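You operate a simulated robot arm through the tools that you are given. There is no shell and no other tool.

Carry out the task below with a simulated robot arm. There is one attempt and no reset: what you move stays moved.

## Task
Set up for washing: basin under the tap, water up to its white band, a wipe laid out.
Fine: tap shut; white wipe on the bench; leave the wipes tub open.
Where things are to end (x, y in the base frame): basin within 0.045 m of [0.63, 0.46].

Only the result counts: the job must be done as asked and must still hold three seconds after the hand-in. Knocking over, shifting, dropping, spilling or breaking anything else fails it.

## Robot
A 7-joint arm with a three-finger gripper, fixed in place. Base frame: the origin is on the floor under the middle of its stand, x ahead of it, y to its left, z up; the work surface is at about z = 0.82. Readings come in m, degrees, newtons and seconds.
It reaches about 1.342 m from its shoulder. Its first joint turns from -166.0 to 166.0 degrees. Payload 2.69 kg.
Tool frame: the origin (TCP) lies between the finger pads and is the grasp point; the fingertips stand 0.03 m ahead of it; z points along the fingers, y is the line along which they close. The gripper opens to 0.128 m; its body begins 0.117 m behind the TCP.
Orientation is that of the tool frame in the base frame, as a unit quaternion [x, y, z, w]. With the fingers straight down and closing along the base's y, the tool's x points along the base's -x, its y along +y and its z along -z.

## Interface
- The arm moves only by the tool send_rows. Its argument "steps" is a list of rows, each a list of 7 numbers: the shift along the tool's x, y, z in units of 150 mm (1.0 is 150 mm), then the turn, a rotation vector about the tool's x, y, z in units of 90 degrees (1.0 is 90 degrees), then the finger opening in m, from 0 to 0.128. In form: [[x, y, z, rx, ry, rz, fingers], ...]. A call has 1 to 20 rows; each row is the pose to reach, as a shift and turn from the pose commanded when the call began, along the tool's axes at that moment. A call with a number of a shift or a turn outside -1 to 1 is refused whole. Rows are played at 5 a second. More than 0.05 m and 8.6 degrees between two rows, or a gripper value outside its range, and nothing of the call is played. Where a pose cannot be reached the arm comes as near as it can. A force on the tool above 90 N (or 10 N above the force at the start of the call, whichever is more), or a blocked arm, ends the call early, and 0.2 s more pass. The fingers move at their own pace (about 0.127 m/s each) and stop on an object; they squeeze with about 27 N. The grip force told is the motor's: it shows also when the fingers shut on nothing. Time passes only in rows, and 0.2 s behind the last, so rows that repeat a pose let the fingers close. It gives the time, the measured TCP pose, the force on the tool (base axes), the opening and the grip force at its end, in the units of the frame above (readings bear some noise), with the torque about the TCP (base axes, N m) and any sound that the robot's microphone picked up.
- Cameras (640 x 400 px; columns grow to the right, rows downward): "scene" is fixed at [0.2202, 0.6495, 1.453]; the picture's right is [-0.64, -0.77, 0.00], its down [-0.46, 0.39, -0.80] and it looks along [0.61, -0.51, -0.61] (base axes); focal length 236 px, centre (320, 200). "wrist" rides on the gripper at [0.058, 0.054, -0.131] in the tool frame; the picture's right is [-0.68, 0.74, 0.00], its down [-0.62, -0.57, -0.55] and it looks along [-0.40, -0.37, 0.84] (tool axes); focal length 234 px, centre (320, 200). There is no depth. A picture from a camera that has moved, and an enlarged one, comes with that camera's place and axes in the base frame and with its lens.
- snapshot(camera): a new picture of that camera. No time passes.
- move_column(by): moves the trunk up (or, below 0, down) by that many m; the arm rides with it, the base frame stays. It gives what a move gives, with no picture.
- enlarge(camera, box): a new picture of the part [left, top, right, bottom] of that camera's present view, enlarged. No time passes.
- close_job(): hands the job in; it is judged then, once.

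Nothing tells you positions but the pictures and the camera data. Unless the task says otherwise, let go and move clear before handing in.

The tools are called after "Request:" as name(argument=value, ...) on one line, values as JSON. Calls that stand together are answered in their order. send_rows: Moves the arm, as the interface text tells. Its arguments: {"type":"object","properties":{"steps":{"type":"array","items":{"type":"array","items":{"type":"number"}}}},"required":["steps"]} The other tools are called the same way: move_column (by) moves the trunk up or down; snapshot (camera) takes a picture; enlarge (camera, box) takes an enlarged picture of a part of a camera's view; close_job () hands the job in.

At the start:

```text
clock: 0.0
tool_pos: [0.5666, 0.1408, 1.3037]
tcp_rot: [0.0, 1.0, 0.001, -0.001]
contact_force: [0.3, 0.3, -0.5]
moment: [0.01, 0.0, -0.02]
gripper_width: 0.1278
finger_force: 0.0
trunk travel left (down, up): [-0.15, 0.2]
```

scene: 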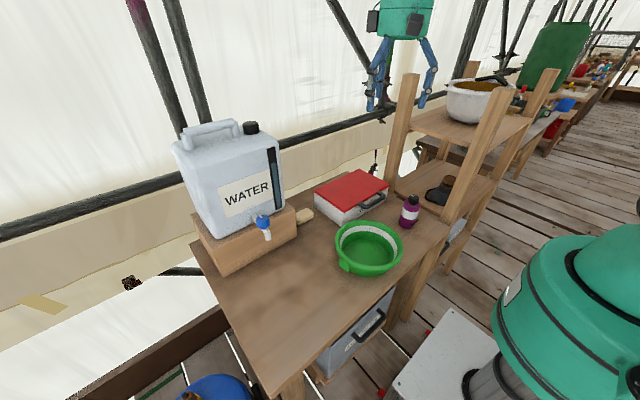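
wrist: 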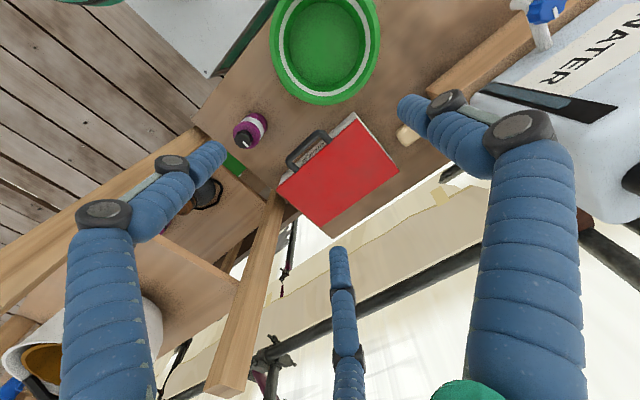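

I see a bench with a water canister on a wooden block with a blue tap, a green basin with a white band, a red-lidded box (perhaps the wipes tub), a purple bottle and a shelf. I'll look more closely first.

Request:
enlarge(camera="scene", box=[160, 100, 320, 200])

Request:
enlarge(camera="scene", box=[180, 180, 340, 280])

Request:
enlarge(camera="scene", box=[300, 150, 460, 250])

Request:
enlarge(camera="scene", box=[280, 190, 440, 290])

Request:
enlarge(camera="wrist", box=[200, 80, 440, 230])

Request:
enlarge(camera="scene", box=[280, 280, 440, 400])

Request:
enlarge(camera="scene", box=[400, 60, 560, 160])

```text
4.00 times, centred on (240, 150) of scene
camera zoom: at [0.2202, 0.6495, 1.453], right [-0.64, -0.77, 0.0], down [-0.46, 0.39, -0.8], along [0.61, -0.51, -0.61], focal length 945 px, centre (640, 400)
```

zoom: 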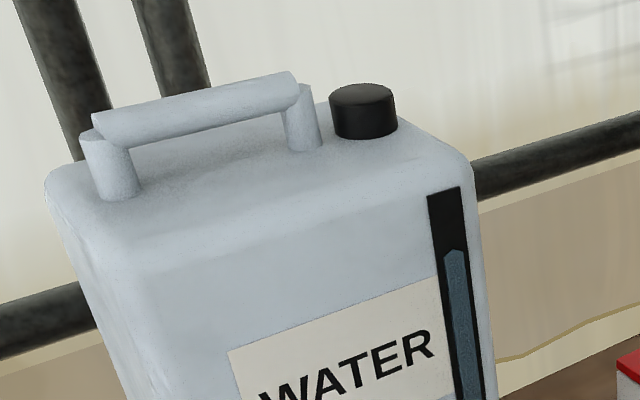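

```text
4.00 times, centred on (260, 230) of scene
camera zoom: at [0.2202, 0.6495, 1.453], right [-0.64, -0.77, 0.0], down [-0.46, 0.39, -0.8], along [0.61, -0.51, -0.61], focal length 945 px, centre (560, 80)
```

zoom: 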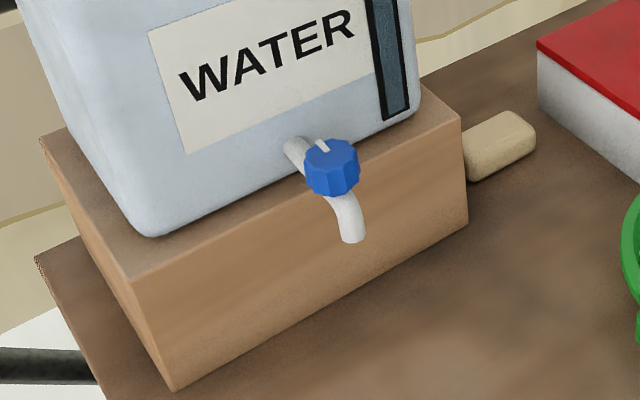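

```text
4.00 times, centred on (380, 200) of scene
camera zoom: at [0.2202, 0.6495, 1.453], right [-0.64, -0.77, 0.0], down [-0.46, 0.39, -0.8], along [0.61, -0.51, -0.61], focal length 945 px, centre (80, 200)
```

zoom: 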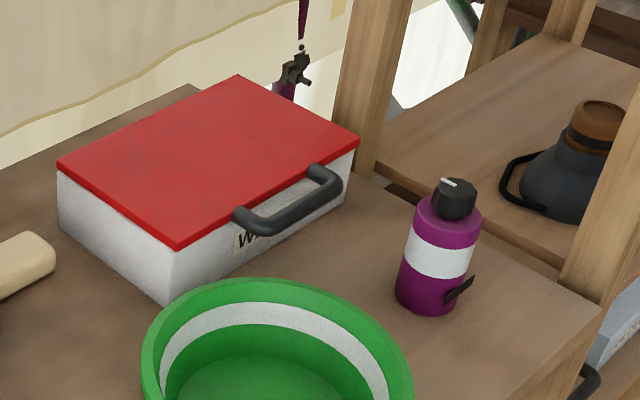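

```text
4.00 times, centred on (360, 240) of scene
camera zoom: at [0.2202, 0.6495, 1.453], right [-0.64, -0.77, 0.0], down [-0.46, 0.39, -0.8], along [0.61, -0.51, -0.61], focal length 945 px, centre (160, 40)
```

zoom: 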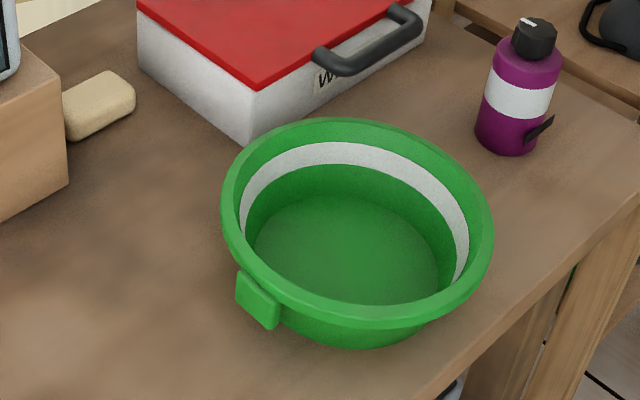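

```text
2.67 times, centred on (320, 155) of wrist
camera zoom: at [0.5074, 0.1945, 1.4334], right [0.68, 0.74, 0.0], down [0.62, -0.57, 0.55], along [0.4, -0.37, -0.84], focal length 624 px, centre (320, 320)
```

zoom: 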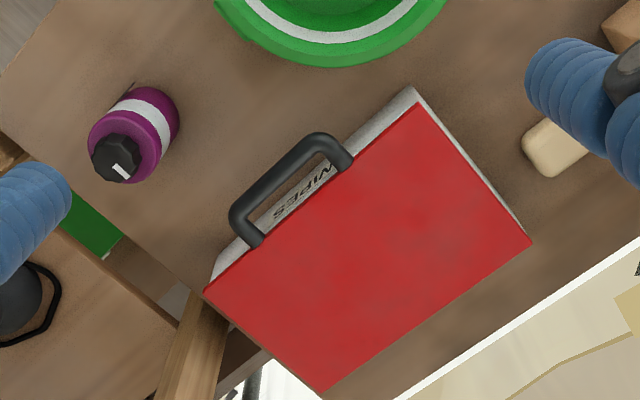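

```text
3.33 times, centred on (360, 340) of scene
camera zoom: at [0.2202, 0.6495, 1.453], right [-0.64, -0.77, 0.0], down [-0.46, 0.39, -0.8], along [0.61, -0.51, -0.61], focal length 787 px, centre (187, -267)
```

zoom: 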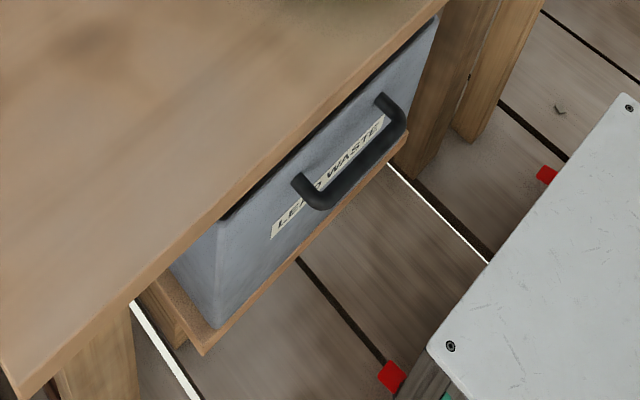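

```text
4.00 times, centred on (480, 110) of scene
camera zoom: at [0.2202, 0.6495, 1.453], right [-0.64, -0.77, 0.0], down [-0.46, 0.39, -0.8], along [0.61, -0.51, -0.61], focal length 945 px, centre (-320, 560)
```

zoom: 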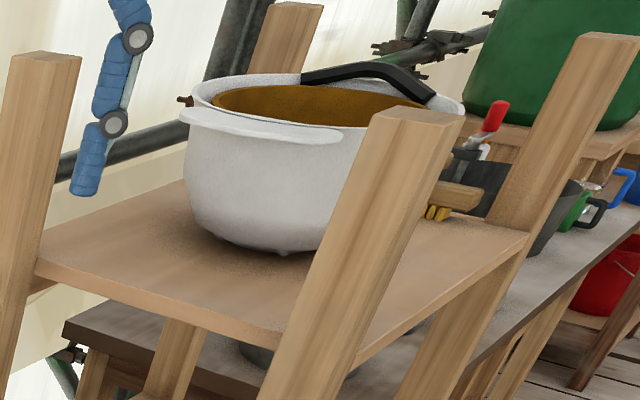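

The tub (red lid, "WIPES") seems axis-aligned around x 0.67–0.85, y −0.12–0.16. The basin is near (0.51, 0.205), its rim at z≈0.88 with a tab on the +y side, and the tap is in front of the canister near y≈0.46. I'll close the fingers once in free air to learn the gripper's shape.

Request:
send_rows(steps=[[0, 0, 0, 0, 0, 0, 0.06], [0, 0, 0, 0, 0, 0, 0.03], [0, 0, 0, 0, 0, 0, 0.03], [0, 0, 0, 0, 0, 0, 0.03]])

Request:
snapshot(camera="wrist")

Request:
snapshot(camera="scene")

```text
clock: 1.0
tool_pos: [0.5658, 0.1408, 1.3033]
tcp_rot: [0.001, 1.0, 0.0, 0.001]
contact_force: [-0.1, 0.0, -0.6]
moment: [0.01, 0.0, -0.04]
gripper_width: 0.0299
finger_force: 0.0
trunk travel left (down, up): [-0.15, 0.2]
```

```text
taken
camera wrist: at [0.5074, 0.1945, 1.4334], right [0.68, 0.74, 0.0], down [0.62, -0.57, 0.55], along [0.4, -0.37, -0.84], focal length 234 px, centre (320, 200)
```

wrist: 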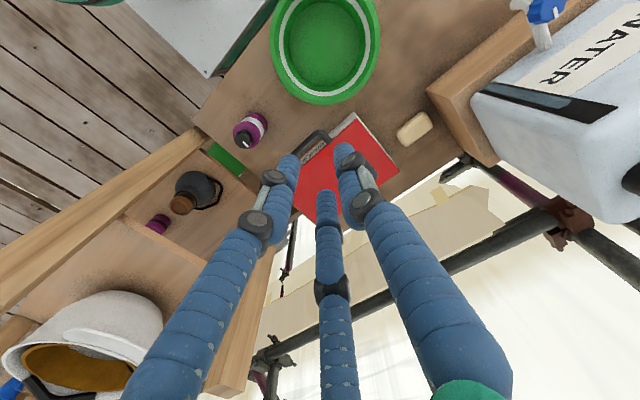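

```text
taken
```

scene: 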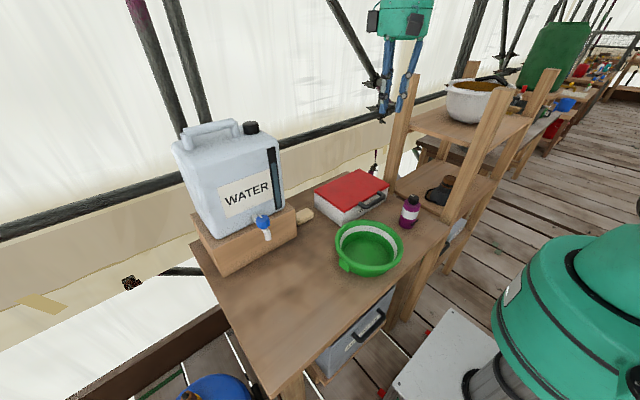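

The single finger sits on the tool's +y side, with two fingers on −y about 4.5 cm apart. Next I'll rotate the tool by −90° and move toward the tap and basin for a closer look with the wrist camera.

Request:
send_rows(steps=[[0.08, 0.083, 0.083, 0, 0, -0.0833, 0.06], [0.16, 0.167, 0.167, 0, 0, -0.1667, 0.09], [0.24, 0.25, 0.25, 0, 0, -0.25, 0.12], [0.32, 0.333, 0.333, 0, 0, -0.3333, 0.128], [0.4, 0.417, 0.417, 0, 0, -0.4167, 0.128], [0.48, 0.5, 0.5, 0, 0, -0.5, 0.128], [0.56, 0.583, 0.583, 0, 0, -0.5833, 0.128], [0.64, 0.667, 0.667, 0, 0, -0.6667, 0.128], [0.72, 0.75, 0.75, 0, 0, -0.75, 0.128], [0.8, 0.833, 0.833, 0, 0, -0.8333, 0.128], [0.88, 0.917, 0.917, 0, 0, -0.9167, 0.128], [0.96, 1.0, 1.0, 0, 0, -1.0, 0.128], [0.96, 1.0, 1.0, 0, 0, -1.0, 0.128]])

Request:
snapshot(camera="wrist")

Request:
snapshot(camera="scene")

```text
clock: 3.8
tool_pos: [0.4234, 0.2909, 1.1533]
tcp_rot: [0.707, -0.707, 0.0, 0.001]
contact_force: [0.0, 0.5, -0.8]
moment: [0.01, -0.01, -0.01]
gripper_width: 0.1281
finger_force: 0.1
trunk travel left (down, up): [-0.15, 0.2]
```

```text
taken
camera wrist: at [0.3688, 0.2318, 1.2839], right [-0.74, 0.67, 0.0], down [0.56, 0.62, 0.55], along [0.37, 0.4, -0.84], focal length 234 px, centre (320, 200)
```

wrist: 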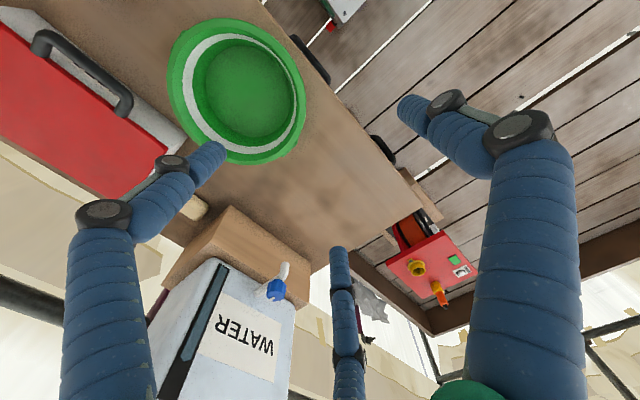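

```text
taken
```

scene: 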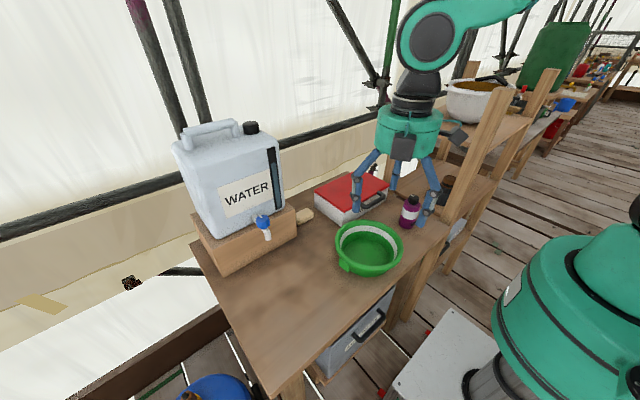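

Clear view now. I'll enlarge the basin and the tap for measurement.

Request:
enlarge(camera="wrist", box=[160, 0, 320, 100])

Request:
enlarge(camera="wrist", box=[150, 80, 310, 180])

Request:
enlarge(camera="wrist", box=[220, 240, 320, 302])

Request:
enlarge(camera="scene", box=[235, 200, 299, 240])

```text
4.00 times, centred on (240, 50) of wrist
camera zoom: at [0.3688, 0.2318, 1.2839], right [-0.74, 0.67, 0.0], down [0.56, 0.62, 0.55], along [0.37, 0.4, -0.84], focal length 937 px, centre (640, 800)
```

zoom: 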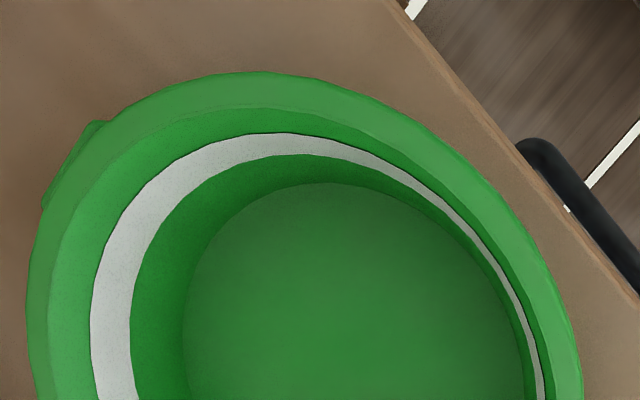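

```text
4.00 times, centred on (230, 130) of wrist
camera zoom: at [0.3688, 0.2318, 1.2839], right [-0.74, 0.67, 0.0], down [0.56, 0.62, 0.55], along [0.37, 0.4, -0.84], focal length 937 px, centre (680, 480)
```

zoom: 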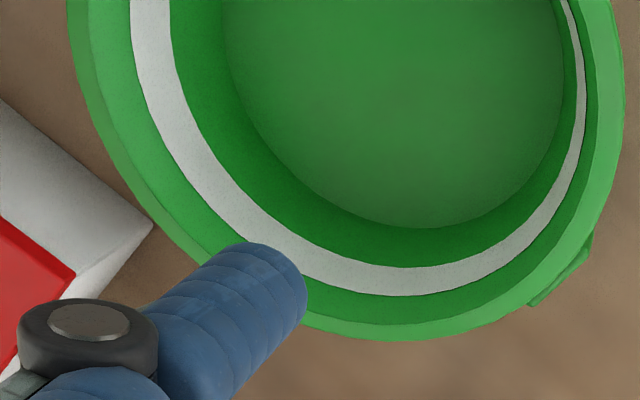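

```text
6.40 times, centred on (270, 271) of wrist
camera zoom: at [0.3688, 0.2318, 1.2839], right [-0.74, 0.67, 0.0], down [0.56, 0.62, 0.55], along [0.37, 0.4, -0.84], focal length 1499 px, centre (640, -254)
```

zoom: 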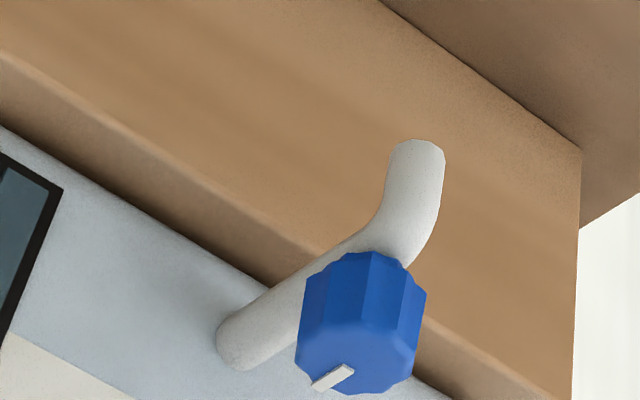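

```text
10.00 times, centred on (267, 220) of scene
camera zoom: at [0.2202, 0.6495, 1.453], right [-0.64, -0.77, 0.0], down [-0.46, 0.39, -0.8], along [0.61, -0.51, -0.61], focal length 2362 px, centre (850, 0)
```

zoom: 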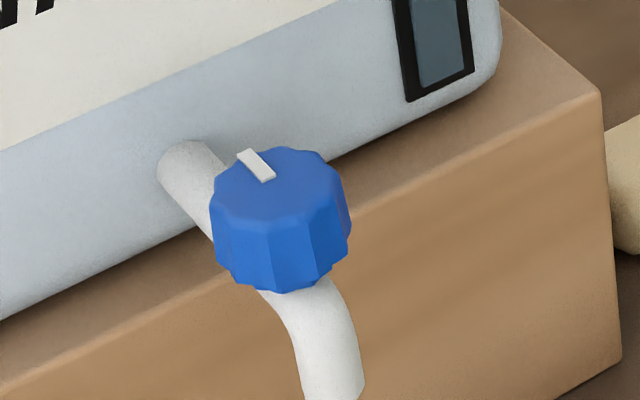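

The knob's axis is vertical, with its top near (0.691, 0.461, 1.015) and a diameter of about 37 mm. The spout end is near (0.68, 0.46, 0.943), and the basin centre is ≈(0.518, 0.198) with its rim at z≈0.88 and r≈0.11. I'll go above the basin's near (−x) rim with a slight tilt that matches the wall slope.

Request:
send_rows(steps=[[0.124, 0.007, 0.2, 0.0333, 0, 0, 0.1], [0.248, 0.013, 0.4, 0.0667, 0, 0, 0.08], [0.372, 0.02, 0.6, 0.1, 0, 0, 0.08], [0.496, 0.027, 0.8, 0.1333, 0, 0, 0.08], [0.62, 0.033, 1.0, 0.1667, 0, 0, 0.08], [0.62, 0.033, 1.0, 0.1667, 0, 0, 0.08]])

Request:
snapshot(camera="wrist")

Request:
snapshot(camera="scene")

```text
clock: 5.2
tool_pos: [0.4147, 0.1978, 1.0038]
tcp_rot: [0.701, -0.701, 0.093, -0.092]
contact_force: [-1.0, -0.8, -0.2]
moment: [0.04, 0.03, -0.01]
gripper_width: 0.0801
finger_force: 0.0
trunk travel left (down, up): [-0.15, 0.2]
```

```text
taken
camera wrist: at [0.3289, 0.1388, 1.114], right [-0.71, 0.68, -0.19], down [0.4, 0.62, 0.68], along [0.57, 0.4, -0.71], focal length 234 px, centre (320, 200)
```

wrist: 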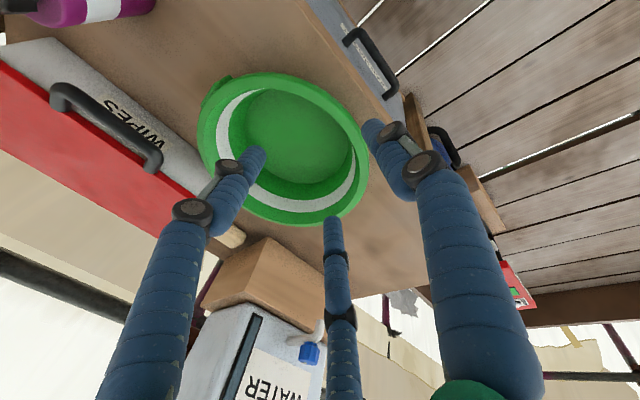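

```text
taken
```

scene: 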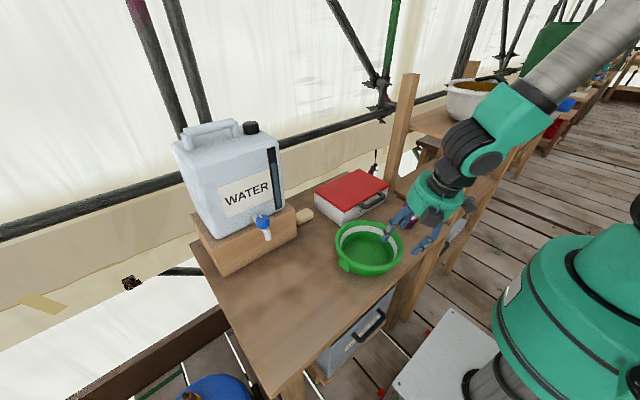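

The gripper is lined up over the near rim of the basin. I'll lower straight down so the two fingers go inside and the single finger outside.

Request:
send_rows(steps=[[0, 0.043, 0.171, 0, 0, 0, 0.08], [0, 0.086, 0.341, 0, 0, 0, 0.08], [0, 0.129, 0.512, 0, 0, 0, 0.08], [0, 0.172, 0.682, 0, 0, 0, 0.08], [0, 0.194, 0.768, 0, 0, 0, 0.08], [0, 0.215, 0.853, 0, 0, 0, 0.08], [0, 0.215, 0.853, 0, 0, 0, 0.08]])

Request:
snapshot(camera="wrist")

Request:
enlarge(camera="scene", box=[320, 170, 480, 290])

```text
clock: 6.8
tool_pos: [0.4194, 0.1981, 0.8708]
tcp_rot: [0.701, -0.701, 0.092, -0.092]
contact_force: [0.5, -0.4, -0.1]
moment: [0.0, -0.02, -0.04]
gripper_width: 0.0799
finger_force: 0.1
trunk travel left (down, up): [-0.15, 0.2]
```

```text
taken
camera wrist: at [0.3334, 0.139, 0.9824], right [-0.71, 0.68, -0.19], down [0.4, 0.62, 0.68], along [0.57, 0.4, -0.71], focal length 234 px, centre (320, 200)
```

wrist: 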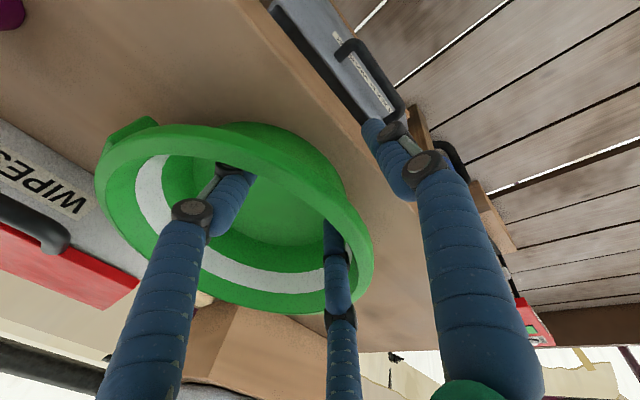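

```text
3.33 times, centred on (400, 230) of scene
camera zoom: at [0.2202, 0.6495, 1.453], right [-0.64, -0.77, 0.0], down [-0.46, 0.39, -0.8], along [0.61, -0.51, -0.61], focal length 787 px, centre (53, 100)
```

zoom: 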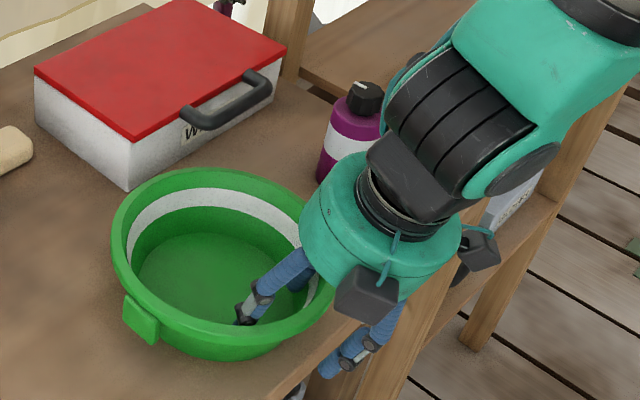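

Fingers straddle the rim. Closing gently now.

Request:
send_rows(steps=[[0, 0, 0, 0, 0, 0, 0.06], [0, 0, 0, 0, 0, 0, 0.045], [0, 0, 0, 0, 0, 0, 0.03], [0, 0, 0, 0, 0, 0, 0.02], [0, 0, 0, 0, 0, 0, 0.01], [0, 0, 0, 0, 0, 0, 0.0], [0, 0, 0, 0, 0, 0, 0.0], [0, 0, 0, 0, 0, 0, 0.0]])

Request:
snapshot(camera="wrist")

Request:
enlarge(camera="scene", box=[320, 170, 480, 290])

```text
clock: 8.6
tool_pos: [0.4193, 0.1987, 0.8715]
tcp_rot: [-0.701, 0.701, -0.092, 0.092]
contact_force: [1.1, -0.5, 0.1]
moment: [-0.13, 0.04, 0.02]
gripper_width: 0.0139
finger_force: 27.3
trunk travel left (down, up): [-0.15, 0.2]
```

```text
taken
camera wrist: at [0.3336, 0.1391, 0.9827], right [-0.71, 0.68, -0.19], down [0.4, 0.62, 0.68], along [0.57, 0.4, -0.71], focal length 234 px, centre (320, 200)
```

wrist: 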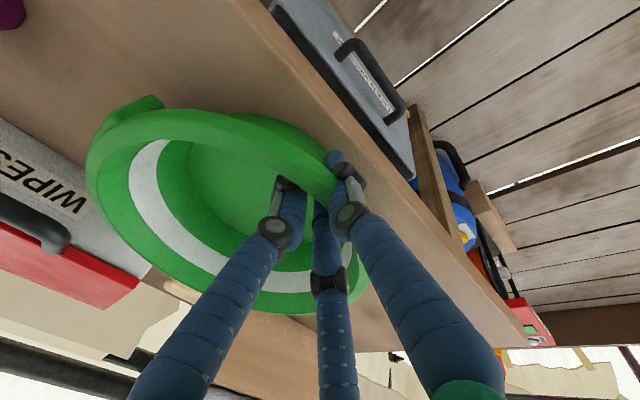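

```text
3.33 times, centred on (400, 230) of scene
camera zoom: at [0.2202, 0.6495, 1.453], right [-0.64, -0.77, 0.0], down [-0.46, 0.39, -0.8], along [0.61, -0.51, -0.61], focal length 787 px, centre (53, 100)
```

zoom: 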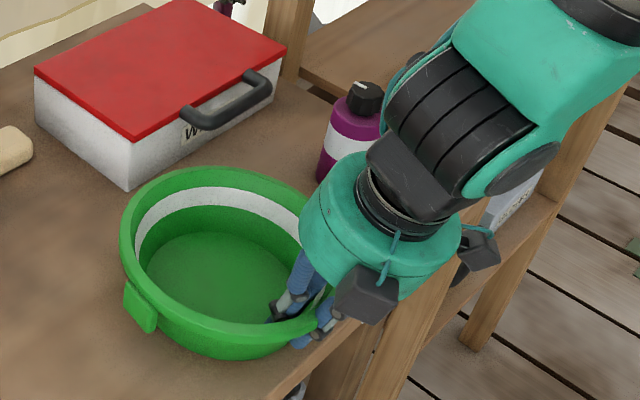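

Grip is holding the rim (14 mm). Lifting by 2.5 cm and checking.

Request:
send_rows(steps=[[0, -0.014, -0.053, 0, 0, 0, 0.0], [0, -0.029, -0.107, 0, 0, 0, 0.0], [0, -0.043, -0.161, 0, 0, 0, 0.0], [0, -0.043, -0.161, 0, 0, 0, 0.0]])

Request:
snapshot(camera="wrist")

Request:
snapshot(camera="scene")

Request:
enlarge(camera="scene", box=[320, 170, 480, 290])

```text
clock: 9.6
tool_pos: [0.4184, 0.1974, 0.8967]
tcp_rot: [0.701, -0.701, 0.093, -0.092]
contact_force: [0.2, -0.5, -2.2]
moment: [0.04, 0.1, 0.0]
gripper_width: 0.0135
finger_force: 27.1
trunk travel left (down, up): [-0.15, 0.2]
```

```text
taken
camera wrist: at [0.333, 0.1392, 1.0081], right [-0.71, 0.68, -0.19], down [0.4, 0.62, 0.68], along [0.57, 0.4, -0.71], focal length 234 px, centre (320, 200)
```

wrist: 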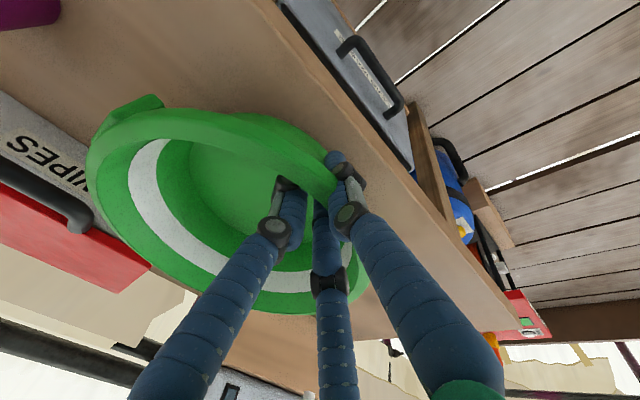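

```text
taken
```

scene: 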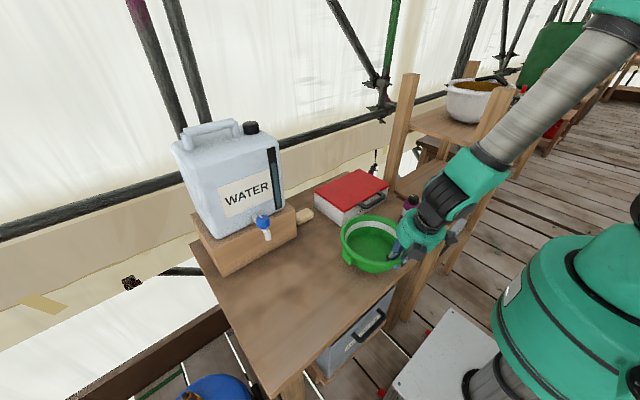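

```text
3.33 times, centred on (400, 230) of scene
camera zoom: at [0.2202, 0.6495, 1.453], right [-0.64, -0.77, 0.0], down [-0.46, 0.39, -0.8], along [0.61, -0.51, -0.61], focal length 787 px, centre (53, 100)
```

zoom: 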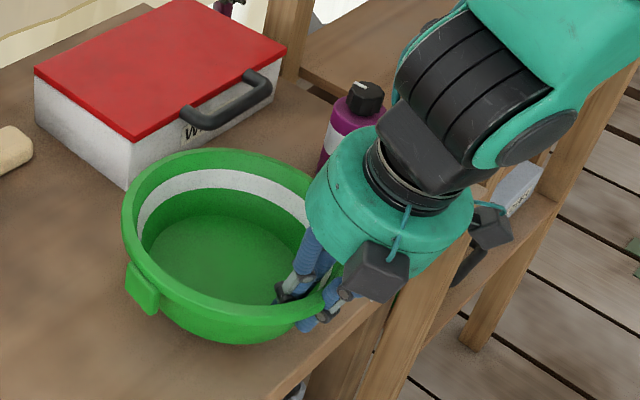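

Basin lifts rigidly (~2 N). I'll carry it left along +y, then forward to under the tap.

Request:
send_rows(steps=[[-0.15, 0, 0, 0, 0, 0, 0.0], [-0.33, 0, 0, 0, 0, 0, 0.0], [-0.53, 0, 0, 0, 0, 0, 0.0], [-0.73, 0, 0, 0, 0, 0, 0.0], [-0.88, 0, 0, 0, 0, 0, 0.0], [-0.97, 0, 0, 0, 0, 0, 0.0], [-0.97, 0, 0, 0, 0, 0, 0.0]])

Request:
send_rows(steps=[[-0.1, -0.06, 0.016, 0, 0, 0, 0.0], [-0.25, -0.16, 0.043, 0, 0, 0, 0.0], [-0.42, -0.28, 0.075, 0, 0, 0, 0.0], [-0.58, -0.4, 0.107, 0, 0, 0, 0.0], [-0.7, -0.5, 0.134, 0, 0, 0, 0.0], [-0.77, -0.58, 0.155, 0, 0, 0, 0.0], [-0.77, -0.58, 0.155, 0, 0, 0, 0.0]])

Request:
snapshot(camera="wrist")

Request:
snapshot(camera="scene")

```text
clock: 11.2
tool_pos: [0.4178, 0.3447, 0.8966]
tcp_rot: [0.701, -0.701, 0.092, -0.092]
contact_force: [-0.1, -0.3, -1.2]
moment: [-0.02, 0.14, 0.01]
gripper_width: 0.0136
finger_force: 27.3
trunk travel left (down, up): [-0.15, 0.2]
```

```text
clock: 12.8
tool_pos: [0.5092, 0.4594, 0.8952]
tcp_rot: [-0.701, 0.701, -0.092, 0.092]
contact_force: [0.5, 0.6, -1.9]
moment: [0.0, 0.15, 0.02]
gripper_width: 0.0133
finger_force: 27.0
trunk travel left (down, up): [-0.15, 0.2]
```

```text
taken
camera wrist: at [0.4233, 0.4006, 1.0063], right [-0.71, 0.68, -0.19], down [0.4, 0.62, 0.68], along [0.57, 0.4, -0.71], focal length 234 px, centre (320, 200)
```

wrist: 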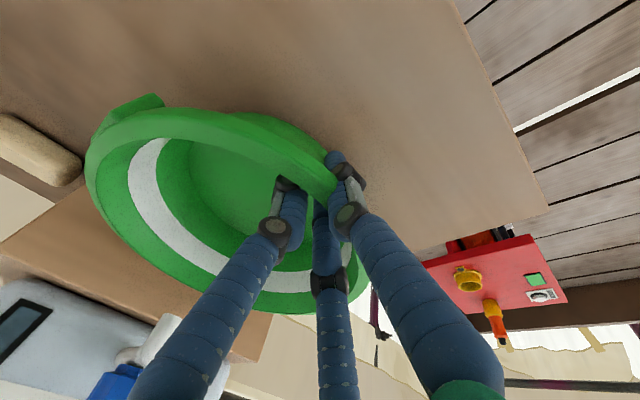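

```text
taken
```

scene: 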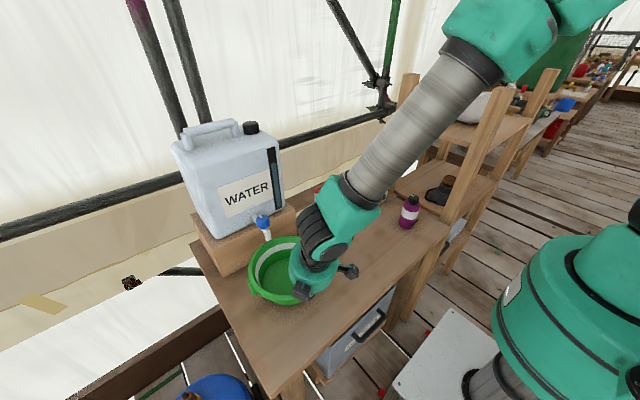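

Request:
enlarge(camera="scene", box=[220, 205, 348, 285])

```text
5.00 times, centred on (284, 245) of scene
camera zoom: at [0.2202, 0.6495, 1.453], right [-0.64, -0.77, 0.0], down [-0.46, 0.39, -0.8], along [0.61, -0.51, -0.61], focal length 1181 px, centre (500, -25)
```

zoom: 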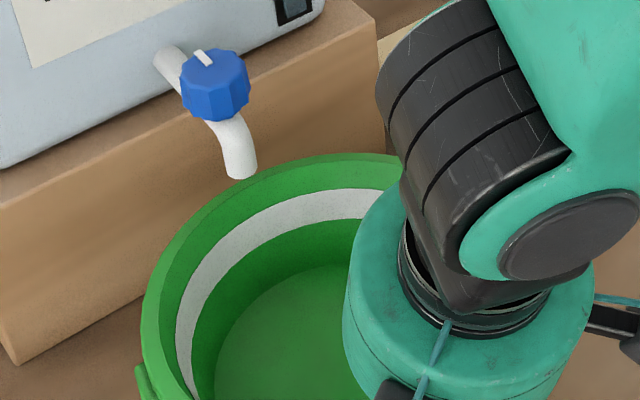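

The basin is about at (0.60, 0.461), in the air. I'll shift it forward ~12 mm and lower it onto the bench.

Request:
send_rows(steps=[[0, -0.04, 0.011, 0, 0, 0, 0.0], [0, -0.0773, 0.0207, 0, 0, 0, 0.0], [0, -0.0773, 0.0207, 0, 0, 0, 0.0], [0, -0.063, 0.0745, 0, 0, 0, 0.0], [0, -0.0485, 0.128, 0, 0, 0, 0.0], [0, -0.0387, 0.165, 0, 0, 0, 0.0], [0, -0.0343, 0.1817, 0, 0, 0, 0.0], [0, -0.0343, 0.1817, 0, 0, 0, 0.0]])

Request:
snapshot(camera="wrist")

Request:
enlarge(camera="scene", box=[220, 205, 348, 285])

```text
clock: 14.6
tool_pos: [0.5209, 0.458, 0.8707]
tcp_rot: [0.701, -0.701, 0.092, -0.091]
contact_force: [-0.2, -0.8, 2.1]
moment: [-0.25, 0.04, -0.04]
gripper_width: 0.0132
finger_force: 27.0
trunk travel left (down, up): [-0.15, 0.2]
```

```text
taken
camera wrist: at [0.4353, 0.4002, 0.983], right [-0.71, 0.68, -0.19], down [0.4, 0.62, 0.68], along [0.57, 0.4, -0.71], focal length 234 px, centre (320, 200)
```

wrist: 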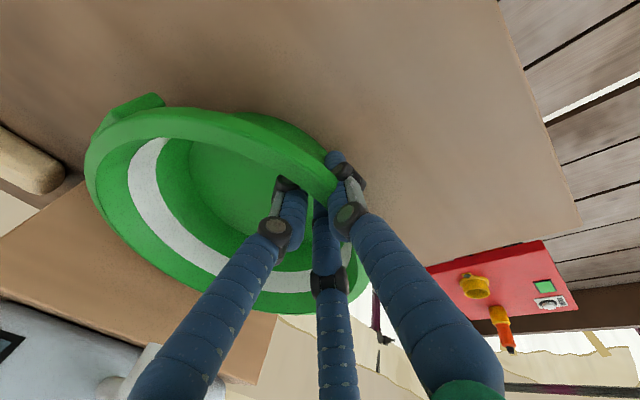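

```text
5.00 times, centred on (284, 245) of scene
camera zoom: at [0.2202, 0.6495, 1.453], right [-0.64, -0.77, 0.0], down [-0.46, 0.39, -0.8], along [0.61, -0.51, -0.61], focal length 1181 px, centre (500, -25)
```

zoom: 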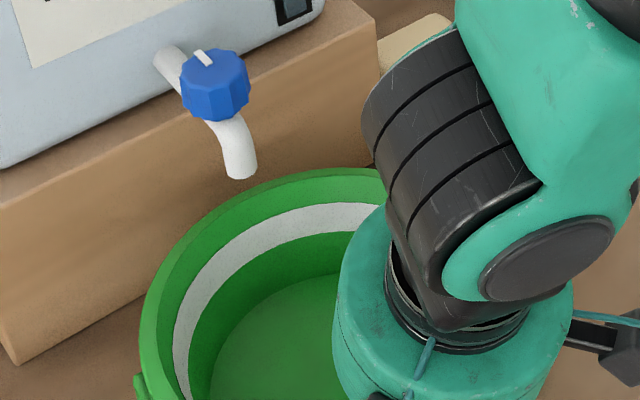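

The basin rests on the bench. Releasing slowly and rising clear.

Request:
send_rows(steps=[[0, 0, 0, 0, 0, 0, 0.02], [0, 0, 0, 0, 0, 0, 0.04], [0, 0, 0, 0, 0, 0, 0.06], [0, 0, 0, 0, 0, 0, 0.07], [0, 0, 0, 0, 0, 0, 0.07], [0, -0.0345, -0.129, 0, 0, 0, 0.07], [0, -0.069, -0.258, 0, 0, 0, 0.07], [0, -0.138, -0.515, 0, 0, 0, 0.07], [0, -0.207, -0.773, 0, 0, 0, 0.07], [0, -0.259, -0.966, 0, 0, 0, 0.07], [0, -0.259, -0.966, 0, 0, 0, 0.07]])

Request:
snapshot(camera="wrist")

Request:
snapshot(camera="scene")

```text
clock: 17.0
tool_pos: [0.5208, 0.4568, 1.0206]
tcp_rot: [-0.701, 0.701, -0.092, 0.092]
contact_force: [0.2, 0.1, -0.2]
moment: [-0.02, -0.02, -0.03]
gripper_width: 0.0699
finger_force: 0.1
trunk travel left (down, up): [-0.15, 0.2]
```

```text
taken
camera wrist: at [0.435, 0.3989, 1.133], right [-0.71, 0.68, -0.19], down [0.4, 0.62, 0.68], along [0.57, 0.4, -0.71], focal length 234 px, centre (320, 200)
```

wrist: 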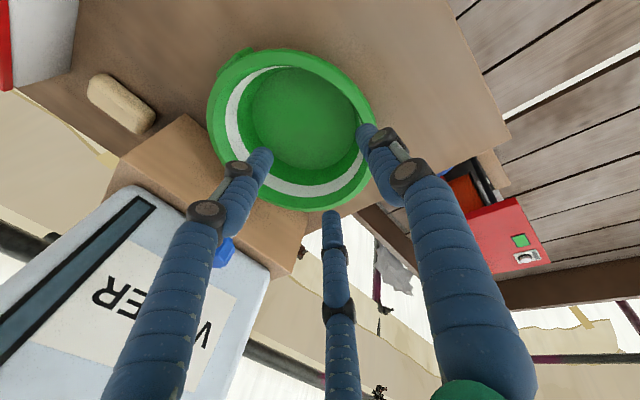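

```text
taken
```

scene: 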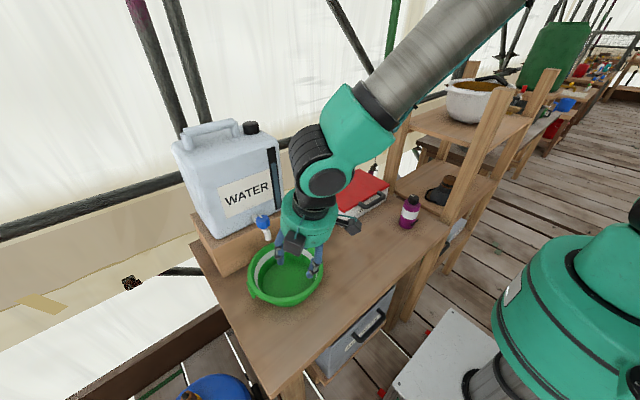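

The basin is released. I'll check its exact place and the gripper's outline.

Request:
enlarge(camera="scene", box=[220, 205, 348, 315])

Request:
enlarge(camera="scene", box=[240, 180, 368, 260])

Request:
send_rows(steps=[[0, -0.012, -0.2385, -0.0417, 0, 0, 0.08], [0, -0.0245, -0.477, -0.0833, 0, 0, 0.09], [0, -0.037, -0.7155, -0.125, 0, 0, 0.09], [0, -0.049, -0.954, -0.1667, 0, 0, 0.09], [0, -0.049, -0.954, -0.1667, 0, 0, 0.09]])

Request:
send_rows(steps=[[0, 0, 0, 0.0145, -0.0145, 0.0824, 0.09], [0, 0, 0, 0.0291, -0.0291, 0.1648, 0.09], [0, 0, 0, 0.0436, -0.0436, 0.2473, 0.09], [0, 0, 0, 0.0581, -0.0581, 0.3297, 0.09], [0, 0, 0, 0.0727, -0.0727, 0.4121, 0.09], [0, 0, 0, 0.0872, -0.0872, 0.4945, 0.09], [0, 0, 0, 0.1017, -0.1017, 0.5769, 0.09], [0, 0, 0, 0.1163, -0.1163, 0.6593, 0.09], [0, 0, 0, 0.1308, -0.1308, 0.7418, 0.09], [0, 0, 0, 0.1453, -0.1453, 0.8242, 0.09], [0, 0, 0, 0.1599, -0.1599, 0.9066, 0.09], [0, 0, 0, 0.1744, -0.1744, 0.989, 0.09], [0, 0, 0, 0.1744, -0.1744, 0.989, 0.09]])

Request:
snapshot(camera="wrist")

Request:
snapshot(camera="scene")

```text
3.64 times, centred on (284, 260) of scene
camera zoom: at [0.2202, 0.6495, 1.453], right [-0.64, -0.77, 0.0], down [-0.46, 0.39, -0.8], along [0.61, -0.51, -0.61], focal length 859 px, centre (451, -18)
```

zoom: 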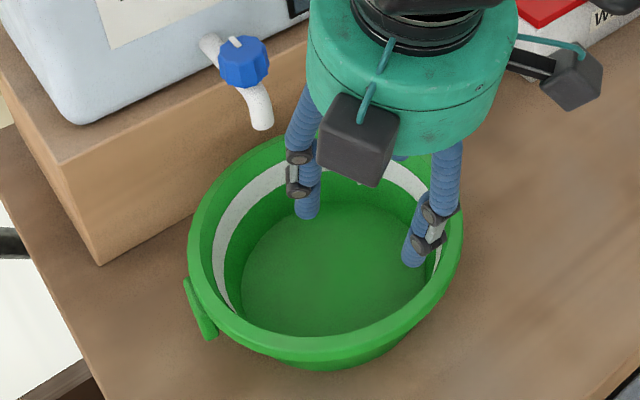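

```text
5.00 times, centred on (304, 220) of scene
camera zoom: at [0.2202, 0.6495, 1.453], right [-0.64, -0.77, 0.0], down [-0.46, 0.39, -0.8], along [0.61, -0.51, -0.61], focal length 1181 px, centre (400, 100)
```

zoom: 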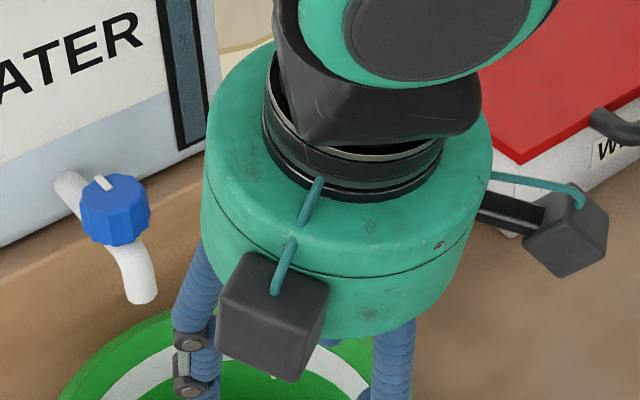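

```text
clock: 18.2
tool_pos: [0.4913, 0.4608, 1.1603]
tcp_rot: [0.707, -0.707, 0.0, 0.0]
contact_force: [-0.8, 1.0, 0.2]
moment: [0.02, -0.03, 0.0]
gripper_width: 0.0902
finger_force: 0.0
trunk travel left (down, up): [-0.15, 0.2]
```

```text
clock: 21.0
tool_pos: [0.4911, 0.4597, 1.1606]
tcp_rot: [0.0, 0.985, 0.0, 0.173]
contact_force: [0.0, 1.1, 0.0]
moment: [0.03, 0.03, 0.01]
gripper_width: 0.0899
finger_force: 0.1
trunk travel left (down, up): [-0.15, 0.2]
```

```text
taken
camera wrist: at [0.3911, 0.5128, 1.2638], right [0.64, 0.74, 0.23], down [0.39, -0.57, 0.73], along [0.67, -0.37, -0.65], focal length 234 px, centre (320, 200)
```

wrist: 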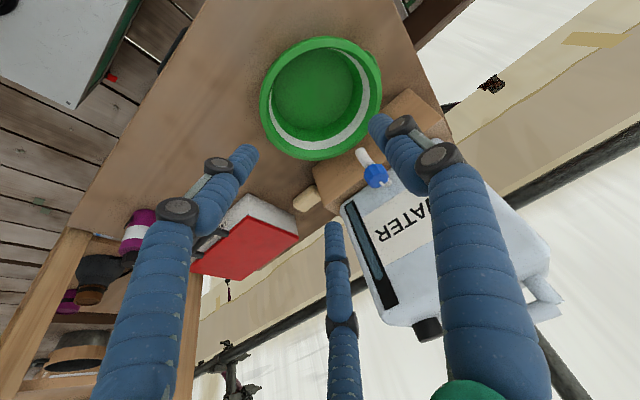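

```text
taken
```

scene: 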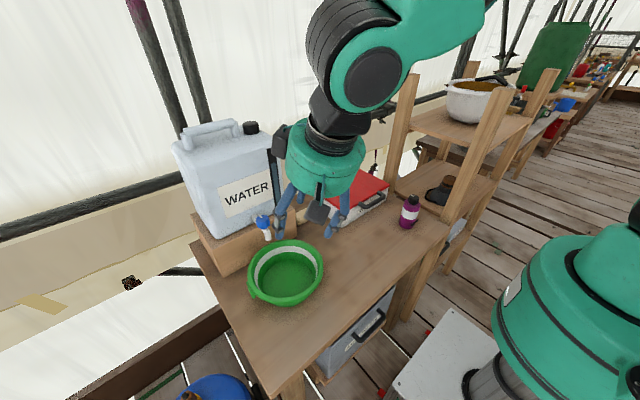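

The basin stays put. The hand has camera boxes on its tool +y half, so over the knob I'll use the earlier yaw (tool −y facing the canister). First I'll refine the knob's position from this viewpoint.

Request:
enlarge(camera="wrist", box=[330, 130, 426, 190])

Request:
enlarge(camera="scene", box=[220, 200, 348, 310])

Request:
enlarge(camera="wrist", box=[240, 20, 400, 120])

```text
6.67 times, centred on (378, 160) of wrist
camera zoom: at [0.3911, 0.5128, 1.2638], right [0.64, 0.74, 0.23], down [0.39, -0.57, 0.73], along [0.67, -0.37, -0.65], focal length 1561 px, centre (-67, 467)
```

zoom: 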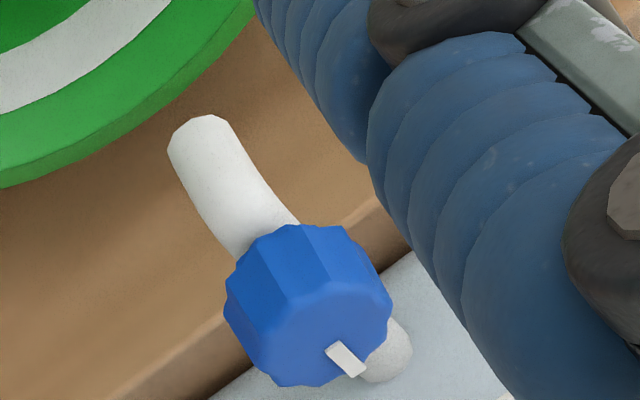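

```text
3.64 times, centred on (284, 255) of scene
camera zoom: at [0.2202, 0.6495, 1.453], right [-0.64, -0.77, 0.0], down [-0.46, 0.39, -0.8], along [0.61, -0.51, -0.61], focal length 859 px, centre (451, 0)
```

zoom: 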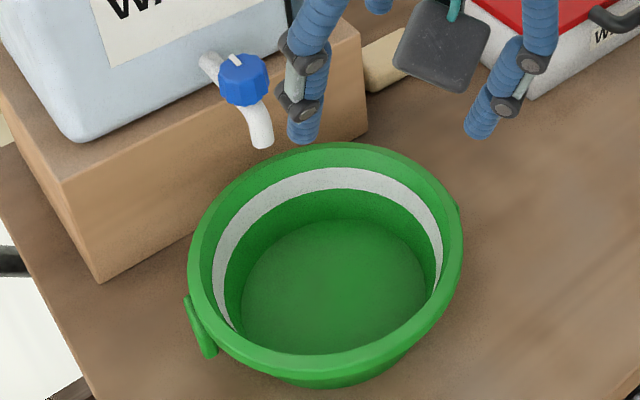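

```text
4.00 times, centred on (320, 70) of wrist
camera zoom: at [0.3911, 0.5128, 1.2638], right [0.64, 0.74, 0.23], down [0.39, -0.57, 0.73], along [0.67, -0.37, -0.65], focal length 937 px, centre (320, 720)
```

zoom: 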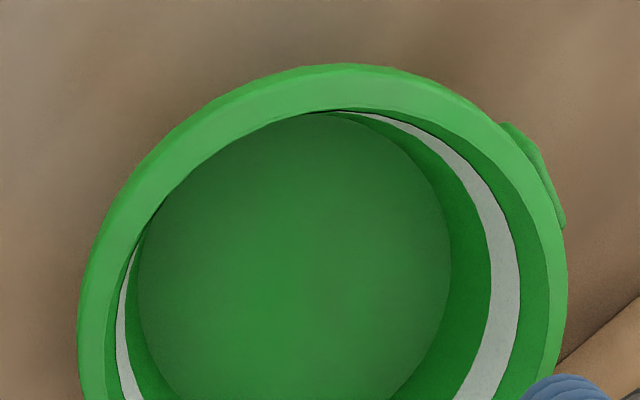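

The basin centre measures ≈(0.613, 0.451), within tolerance with the spout well inside it. The knob centre is ≈(0.692, 0.460), top at 1.015. I'll turn back to the other yaw with an 8° tilt and narrow the fingers.

Request:
send_rows(steps=[[-0.026, 0, 0.0095, -0.0087, 0.0087, -0.083, 0.09], [-0.052, 0, 0.019, -0.0175, 0.0175, -0.166, 0.09], [-0.078, 0, 0.0285, -0.0262, 0.0262, -0.249, 0.08], [-0.104, 0, 0.038, -0.0349, 0.0349, -0.332, 0.07], [-0.13, 0, 0.0475, -0.0436, 0.0436, -0.415, 0.06], [-0.1565, 0, 0.057, -0.0524, 0.0524, -0.498, 0.06], [-0.1826, 0, 0.0665, -0.0611, 0.0611, -0.5811, 0.06], [-0.2087, 0, 0.076, -0.0698, 0.0698, -0.6641, 0.06], [-0.2348, 0, 0.0855, -0.0785, 0.0785, -0.7471, 0.06], [-0.2608, 0, 0.095, -0.0873, 0.0873, -0.8301, 0.06], [-0.2869, 0, 0.1045, -0.096, 0.096, -0.9131, 0.06], [-0.313, 0, 0.114, -0.1047, 0.1047, -0.9961, 0.06], [-0.313, 0, 0.114, -0.1047, 0.1047, -0.9961, 0.06]])

Request:
send_rows(steps=[[0, -0.165, 0.023, 0, 0, 0, 0.06], [0, -0.33, 0.046, 0, 0, 0, 0.06], [0, -0.495, 0.07, 0, 0, 0, 0.06], [0, -0.66, 0.093, 0, 0, 0, 0.06], [0, -0.66, 0.093, 0, 0, 0, 0.06]])

Request:
snapshot(camera="wrist")

Request:
snapshot(camera="scene")

```text
clock: 23.8
tool_pos: [0.5408, 0.4595, 1.1608]
tcp_rot: [0.706, -0.705, 0.05, -0.049]
contact_force: [0.8, -0.2, 0.1]
moment: [-0.02, -0.01, 0.0]
gripper_width: 0.06
finger_force: 0.1
trunk travel left (down, up): [-0.15, 0.2]
```

```text
clock: 25.0
tool_pos: [0.6435, 0.4569, 1.1623]
tcp_rot: [0.706, -0.705, 0.049, -0.049]
contact_force: [0.5, 0.5, -1.0]
moment: [-0.03, 0.04, 0.0]
gripper_width: 0.0603
finger_force: 0.2
trunk travel left (down, up): [-0.15, 0.2]
```

```text
taken
camera wrist: at [0.5721, 0.3985, 1.2832], right [-0.73, 0.68, -0.1], down [0.48, 0.62, 0.62], along [0.48, 0.4, -0.78], focal length 234 px, centre (320, 200)
```

wrist: 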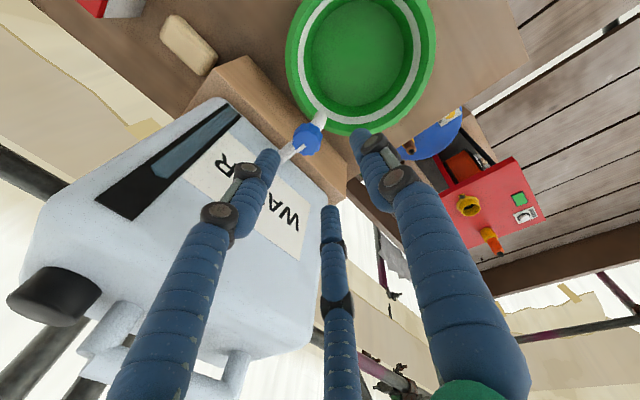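

```text
taken
```

scene: 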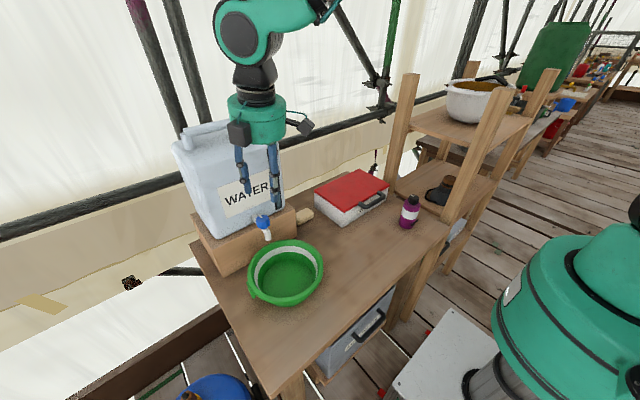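

Request:
enlarge(camera="wrist", box=[264, 100, 360, 160])

```text
6.67 times, centred on (312, 130) of wrist
camera zoom: at [0.5721, 0.3985, 1.2832], right [-0.73, 0.68, -0.1], down [0.48, 0.62, 0.62], along [0.48, 0.4, -0.78], focal length 1561 px, centre (373, 667)
```

zoom: 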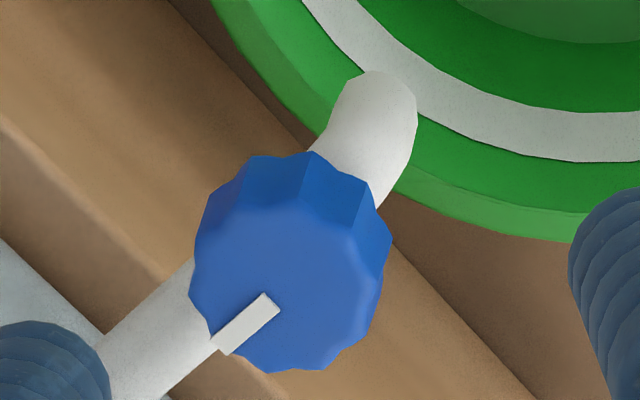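

Knob centre refined to (0.690, 0.460), its mark pointing at the canister (+x). Moving above it, stopping with the tips just over the knob for a check.

Request:
send_rows(steps=[[-0.011, -0.143, 0.02, 0, 0, 0, 0.06], [-0.023, -0.285, 0.04, 0, 0, 0, 0.06], [-0.023, -0.254, 0.26, 0, 0, 0, 0.06], [-0.023, -0.223, 0.48, 0, 0, 0, 0.06], [-0.023, -0.192, 0.7, 0, 0, 0, 0.06], [-0.023, -0.192, 0.7, 0, 0, 0, 0.06]])

Request:
snapshot(camera="wrist")

Request:
snapshot(camera="scene")

Request:
enlarge(camera="scene", box=[210, 150, 338, 230])

```text
clock: 26.4
tool_pos: [0.6855, 0.4607, 1.0625]
tcp_rot: [0.706, -0.705, 0.049, -0.049]
contact_force: [0.4, -0.4, -0.4]
moment: [0.01, 0.03, 0.03]
gripper_width: 0.0599
finger_force: 0.1
trunk travel left (down, up): [-0.15, 0.2]
```

```text
taken
camera wrist: at [0.6131, 0.4029, 1.1825], right [-0.73, 0.68, -0.1], down [0.48, 0.62, 0.62], along [0.48, 0.4, -0.78], focal length 234 px, centre (320, 200)
```

wrist: 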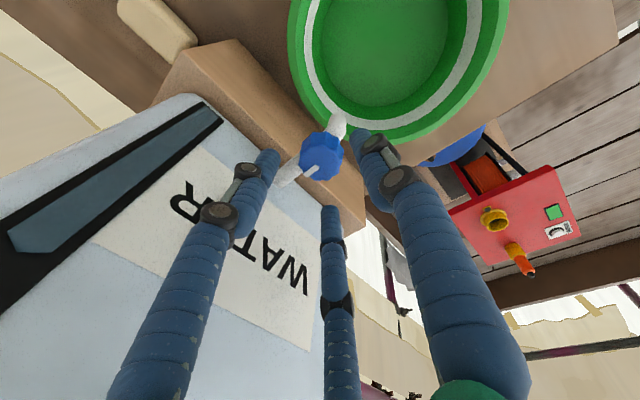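

```text
taken
```

scene: 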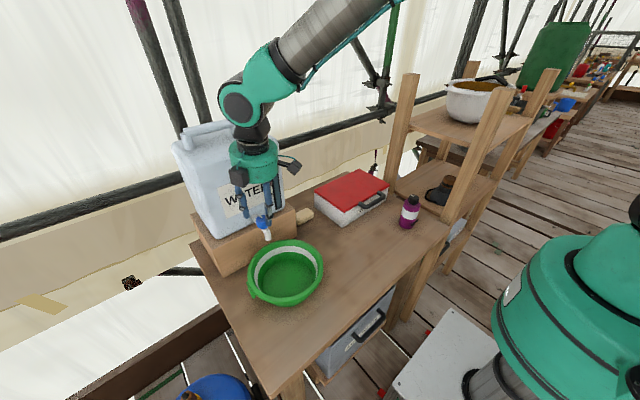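

```text
5.00 times, centred on (274, 190) of scene
camera zoom: at [0.2202, 0.6495, 1.453], right [-0.64, -0.77, 0.0], down [-0.46, 0.39, -0.8], along [0.61, -0.51, -0.61], focal length 1181 px, centre (550, 250)
```

zoom: 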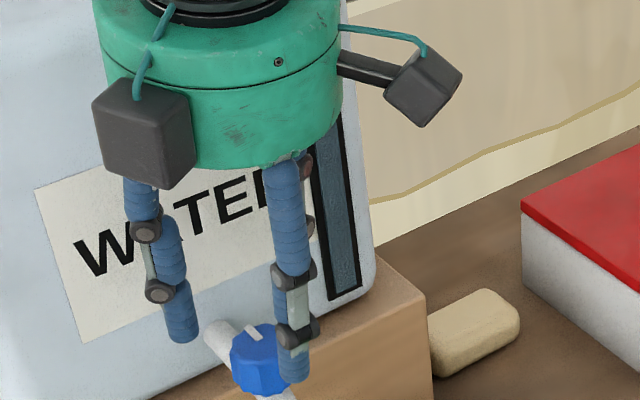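

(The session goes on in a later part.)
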